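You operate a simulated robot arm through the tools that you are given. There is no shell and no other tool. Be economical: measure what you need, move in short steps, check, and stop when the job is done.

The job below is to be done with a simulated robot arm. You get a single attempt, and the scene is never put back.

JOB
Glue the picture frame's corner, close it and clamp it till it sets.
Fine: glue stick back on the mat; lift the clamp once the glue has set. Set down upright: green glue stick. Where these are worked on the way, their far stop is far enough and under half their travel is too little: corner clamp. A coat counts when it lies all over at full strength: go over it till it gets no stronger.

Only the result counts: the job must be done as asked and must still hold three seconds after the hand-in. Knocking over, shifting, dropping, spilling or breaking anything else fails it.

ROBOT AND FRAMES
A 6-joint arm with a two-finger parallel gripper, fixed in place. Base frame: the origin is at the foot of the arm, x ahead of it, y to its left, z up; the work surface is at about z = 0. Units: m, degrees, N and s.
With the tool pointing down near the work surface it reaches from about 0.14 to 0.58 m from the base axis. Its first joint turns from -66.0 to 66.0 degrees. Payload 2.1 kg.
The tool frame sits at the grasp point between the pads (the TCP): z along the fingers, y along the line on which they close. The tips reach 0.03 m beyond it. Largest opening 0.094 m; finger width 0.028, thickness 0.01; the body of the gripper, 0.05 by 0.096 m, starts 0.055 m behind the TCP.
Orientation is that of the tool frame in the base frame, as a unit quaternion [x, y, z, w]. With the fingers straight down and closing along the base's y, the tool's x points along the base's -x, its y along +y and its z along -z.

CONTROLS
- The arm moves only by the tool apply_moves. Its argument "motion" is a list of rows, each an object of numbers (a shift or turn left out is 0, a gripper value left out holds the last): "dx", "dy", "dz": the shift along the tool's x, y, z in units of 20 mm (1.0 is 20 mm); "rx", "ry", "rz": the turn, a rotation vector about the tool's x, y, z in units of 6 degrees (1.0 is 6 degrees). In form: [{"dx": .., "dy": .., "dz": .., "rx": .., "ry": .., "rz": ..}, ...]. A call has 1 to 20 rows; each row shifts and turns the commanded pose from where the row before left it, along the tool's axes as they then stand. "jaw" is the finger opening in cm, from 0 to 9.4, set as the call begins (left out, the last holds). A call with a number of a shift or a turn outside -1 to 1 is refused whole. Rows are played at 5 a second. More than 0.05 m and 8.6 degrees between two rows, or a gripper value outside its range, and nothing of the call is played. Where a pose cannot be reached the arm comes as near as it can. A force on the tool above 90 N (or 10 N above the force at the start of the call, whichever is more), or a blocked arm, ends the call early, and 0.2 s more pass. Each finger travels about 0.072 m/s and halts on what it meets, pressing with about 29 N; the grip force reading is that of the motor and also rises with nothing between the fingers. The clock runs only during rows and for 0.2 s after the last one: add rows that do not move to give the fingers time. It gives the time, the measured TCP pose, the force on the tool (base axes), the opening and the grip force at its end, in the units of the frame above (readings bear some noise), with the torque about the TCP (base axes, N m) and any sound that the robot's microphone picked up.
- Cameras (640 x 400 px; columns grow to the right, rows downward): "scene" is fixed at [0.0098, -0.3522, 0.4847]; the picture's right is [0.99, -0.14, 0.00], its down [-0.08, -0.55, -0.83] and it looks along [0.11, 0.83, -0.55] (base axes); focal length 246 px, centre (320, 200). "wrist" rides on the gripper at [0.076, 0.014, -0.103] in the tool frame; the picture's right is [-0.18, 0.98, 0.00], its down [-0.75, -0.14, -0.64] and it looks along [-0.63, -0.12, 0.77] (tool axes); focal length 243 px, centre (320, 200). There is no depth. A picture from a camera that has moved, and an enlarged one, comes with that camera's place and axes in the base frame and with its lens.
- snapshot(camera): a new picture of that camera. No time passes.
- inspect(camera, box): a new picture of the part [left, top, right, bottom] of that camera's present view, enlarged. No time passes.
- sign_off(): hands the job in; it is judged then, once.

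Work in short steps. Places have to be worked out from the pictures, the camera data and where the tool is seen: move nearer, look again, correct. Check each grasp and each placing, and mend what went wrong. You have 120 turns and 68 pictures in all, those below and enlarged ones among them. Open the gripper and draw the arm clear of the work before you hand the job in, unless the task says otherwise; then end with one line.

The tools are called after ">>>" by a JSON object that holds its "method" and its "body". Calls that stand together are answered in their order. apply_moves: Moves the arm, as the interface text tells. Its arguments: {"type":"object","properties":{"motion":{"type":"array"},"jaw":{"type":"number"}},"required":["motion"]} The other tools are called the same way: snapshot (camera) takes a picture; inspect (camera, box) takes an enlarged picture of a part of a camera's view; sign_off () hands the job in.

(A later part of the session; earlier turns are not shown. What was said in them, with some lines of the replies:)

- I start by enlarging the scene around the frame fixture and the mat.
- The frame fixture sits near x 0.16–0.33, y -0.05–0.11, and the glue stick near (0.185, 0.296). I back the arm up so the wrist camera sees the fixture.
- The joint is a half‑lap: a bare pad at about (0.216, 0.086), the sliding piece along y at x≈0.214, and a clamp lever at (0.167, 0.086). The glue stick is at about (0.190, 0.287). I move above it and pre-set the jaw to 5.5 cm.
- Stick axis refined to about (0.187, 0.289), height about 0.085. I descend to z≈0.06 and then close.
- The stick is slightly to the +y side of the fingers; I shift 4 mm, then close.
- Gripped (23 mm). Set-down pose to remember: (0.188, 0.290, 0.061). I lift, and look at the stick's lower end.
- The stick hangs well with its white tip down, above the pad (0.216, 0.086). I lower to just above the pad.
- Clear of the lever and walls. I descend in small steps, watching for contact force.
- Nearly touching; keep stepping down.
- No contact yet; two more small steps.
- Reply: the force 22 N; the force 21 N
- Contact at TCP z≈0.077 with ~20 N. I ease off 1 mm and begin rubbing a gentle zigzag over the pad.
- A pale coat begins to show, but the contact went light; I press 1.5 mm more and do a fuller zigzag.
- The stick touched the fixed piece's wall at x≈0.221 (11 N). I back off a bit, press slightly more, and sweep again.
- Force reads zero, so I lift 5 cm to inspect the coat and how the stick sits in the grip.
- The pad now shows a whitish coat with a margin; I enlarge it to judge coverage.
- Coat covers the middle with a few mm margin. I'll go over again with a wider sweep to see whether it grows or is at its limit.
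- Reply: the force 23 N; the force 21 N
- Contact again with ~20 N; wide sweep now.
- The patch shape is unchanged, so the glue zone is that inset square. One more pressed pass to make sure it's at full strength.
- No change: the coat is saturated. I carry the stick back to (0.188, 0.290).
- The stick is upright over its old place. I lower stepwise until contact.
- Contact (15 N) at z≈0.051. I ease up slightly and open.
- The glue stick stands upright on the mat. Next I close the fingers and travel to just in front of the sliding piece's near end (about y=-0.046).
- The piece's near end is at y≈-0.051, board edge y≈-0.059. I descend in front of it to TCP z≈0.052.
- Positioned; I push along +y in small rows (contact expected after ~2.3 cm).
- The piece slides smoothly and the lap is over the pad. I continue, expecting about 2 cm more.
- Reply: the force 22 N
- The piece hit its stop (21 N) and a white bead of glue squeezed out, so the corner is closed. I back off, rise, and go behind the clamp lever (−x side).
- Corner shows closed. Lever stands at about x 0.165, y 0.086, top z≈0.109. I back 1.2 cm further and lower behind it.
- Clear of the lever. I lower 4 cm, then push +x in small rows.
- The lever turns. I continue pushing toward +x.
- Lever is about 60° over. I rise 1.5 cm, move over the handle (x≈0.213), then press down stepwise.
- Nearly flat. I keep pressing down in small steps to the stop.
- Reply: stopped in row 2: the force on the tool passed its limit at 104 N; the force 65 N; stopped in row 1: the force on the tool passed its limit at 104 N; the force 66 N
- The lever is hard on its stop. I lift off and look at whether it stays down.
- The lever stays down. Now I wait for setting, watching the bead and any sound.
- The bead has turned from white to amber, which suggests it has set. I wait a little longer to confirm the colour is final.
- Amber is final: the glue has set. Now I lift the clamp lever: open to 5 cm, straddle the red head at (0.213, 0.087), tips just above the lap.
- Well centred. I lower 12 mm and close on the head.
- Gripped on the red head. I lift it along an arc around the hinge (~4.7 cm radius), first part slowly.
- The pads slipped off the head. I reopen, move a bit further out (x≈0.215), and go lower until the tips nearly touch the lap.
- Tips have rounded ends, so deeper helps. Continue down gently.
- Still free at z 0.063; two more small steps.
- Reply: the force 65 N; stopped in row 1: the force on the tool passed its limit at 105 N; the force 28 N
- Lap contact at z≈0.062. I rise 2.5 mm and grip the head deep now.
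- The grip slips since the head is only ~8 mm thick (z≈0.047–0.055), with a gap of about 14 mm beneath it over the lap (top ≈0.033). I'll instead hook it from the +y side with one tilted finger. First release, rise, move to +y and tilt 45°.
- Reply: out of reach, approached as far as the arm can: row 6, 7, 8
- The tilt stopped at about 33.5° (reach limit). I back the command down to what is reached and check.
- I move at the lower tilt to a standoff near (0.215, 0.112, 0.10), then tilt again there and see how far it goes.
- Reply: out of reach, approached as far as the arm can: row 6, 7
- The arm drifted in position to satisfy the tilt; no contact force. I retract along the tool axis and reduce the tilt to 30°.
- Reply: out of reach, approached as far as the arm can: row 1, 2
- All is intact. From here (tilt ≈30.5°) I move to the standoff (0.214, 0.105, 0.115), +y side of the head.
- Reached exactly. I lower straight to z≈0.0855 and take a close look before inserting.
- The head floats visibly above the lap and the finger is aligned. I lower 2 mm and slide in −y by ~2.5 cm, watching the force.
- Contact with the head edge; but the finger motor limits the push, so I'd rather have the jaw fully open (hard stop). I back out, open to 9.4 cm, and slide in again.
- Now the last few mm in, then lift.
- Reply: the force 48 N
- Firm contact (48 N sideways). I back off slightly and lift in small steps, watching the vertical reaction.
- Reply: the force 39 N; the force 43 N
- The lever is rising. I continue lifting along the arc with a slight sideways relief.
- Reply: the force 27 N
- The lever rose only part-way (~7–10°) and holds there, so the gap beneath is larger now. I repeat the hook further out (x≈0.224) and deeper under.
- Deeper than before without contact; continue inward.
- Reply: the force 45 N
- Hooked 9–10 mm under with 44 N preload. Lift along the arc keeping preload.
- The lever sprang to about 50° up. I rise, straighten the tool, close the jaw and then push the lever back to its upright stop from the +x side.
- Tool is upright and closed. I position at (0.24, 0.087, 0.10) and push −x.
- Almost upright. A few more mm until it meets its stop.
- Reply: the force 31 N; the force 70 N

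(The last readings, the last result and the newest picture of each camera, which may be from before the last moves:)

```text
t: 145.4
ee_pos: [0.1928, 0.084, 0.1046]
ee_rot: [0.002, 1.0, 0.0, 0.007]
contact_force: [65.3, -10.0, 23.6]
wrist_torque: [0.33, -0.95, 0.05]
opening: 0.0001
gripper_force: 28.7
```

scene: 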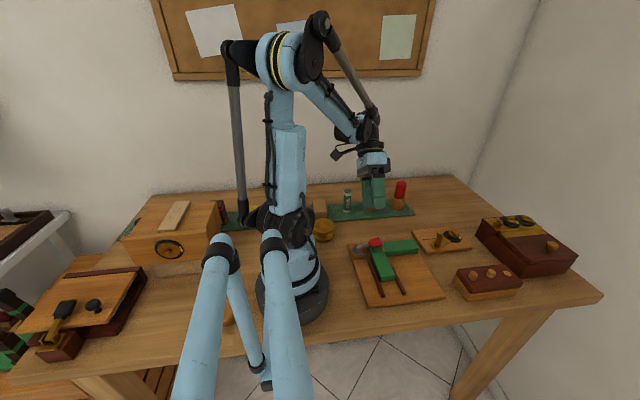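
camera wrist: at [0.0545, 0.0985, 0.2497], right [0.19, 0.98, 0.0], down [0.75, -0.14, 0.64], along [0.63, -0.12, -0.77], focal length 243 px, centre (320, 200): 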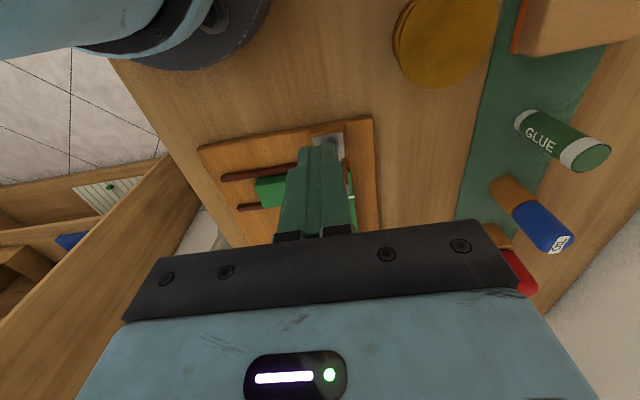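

Hard stop reached (30–65 N). I back off in +x, rise well clear, and check the whole scene.

>>> {"method": "apply_moves", "body": {"motion": [{"dx": -0.4}, {"dx": -0.7}, {"dx": -0.7}, {"dz": -1}, {"dz": -1}, {"dz": -1}, {"dz": -1}, {"dz": -1}, {"dz": -1}, {}], "jaw": 5}}

>>> {"method": "inspect", "body": {"camera": "scene", "box": [320, 170, 480, 300]}}

```text
t: 147.6
ee_pos: [0.224, 0.0851, 0.2222]
ee_rot: [0.001, 1.0, -0.001, -0.005]
contact_force: [0.5, 0.3, 0.2]
wrist_torque: [-0.03, 0.02, 0.02]
opening: 0.0499
gripper_force: 0.1
```

```text
3.08 times, centred on (400, 235) of scene
camera zoom: at [0.0098, -0.3522, 0.4847], right [0.99, -0.14, 0.0], down [-0.08, -0.55, -0.83], along [0.11, 0.83, -0.55], focal length 756 px, centre (74, 92)
```

zoom: 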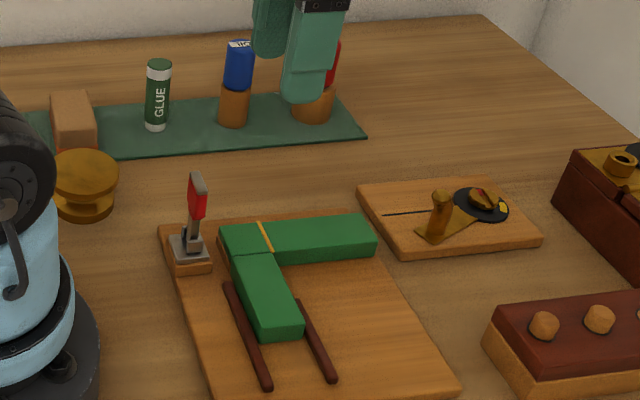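

The corner is closed, with the bead amber. The clamp lever is upright, the glue stick stands on the mat, nothing else has moved, and the arm is clear, so I hand in.

>>> {"method": "sign_off", "body": {}}

```text
The job is handed in.
```

The frame corner is glued, closed and set: the glue coat covers the whole pad at full strength, and the squeezed-out bead went from white to amber while clamped. The clamp is lifted back upright, the glue stick stands on its mat, and the job is handed in.
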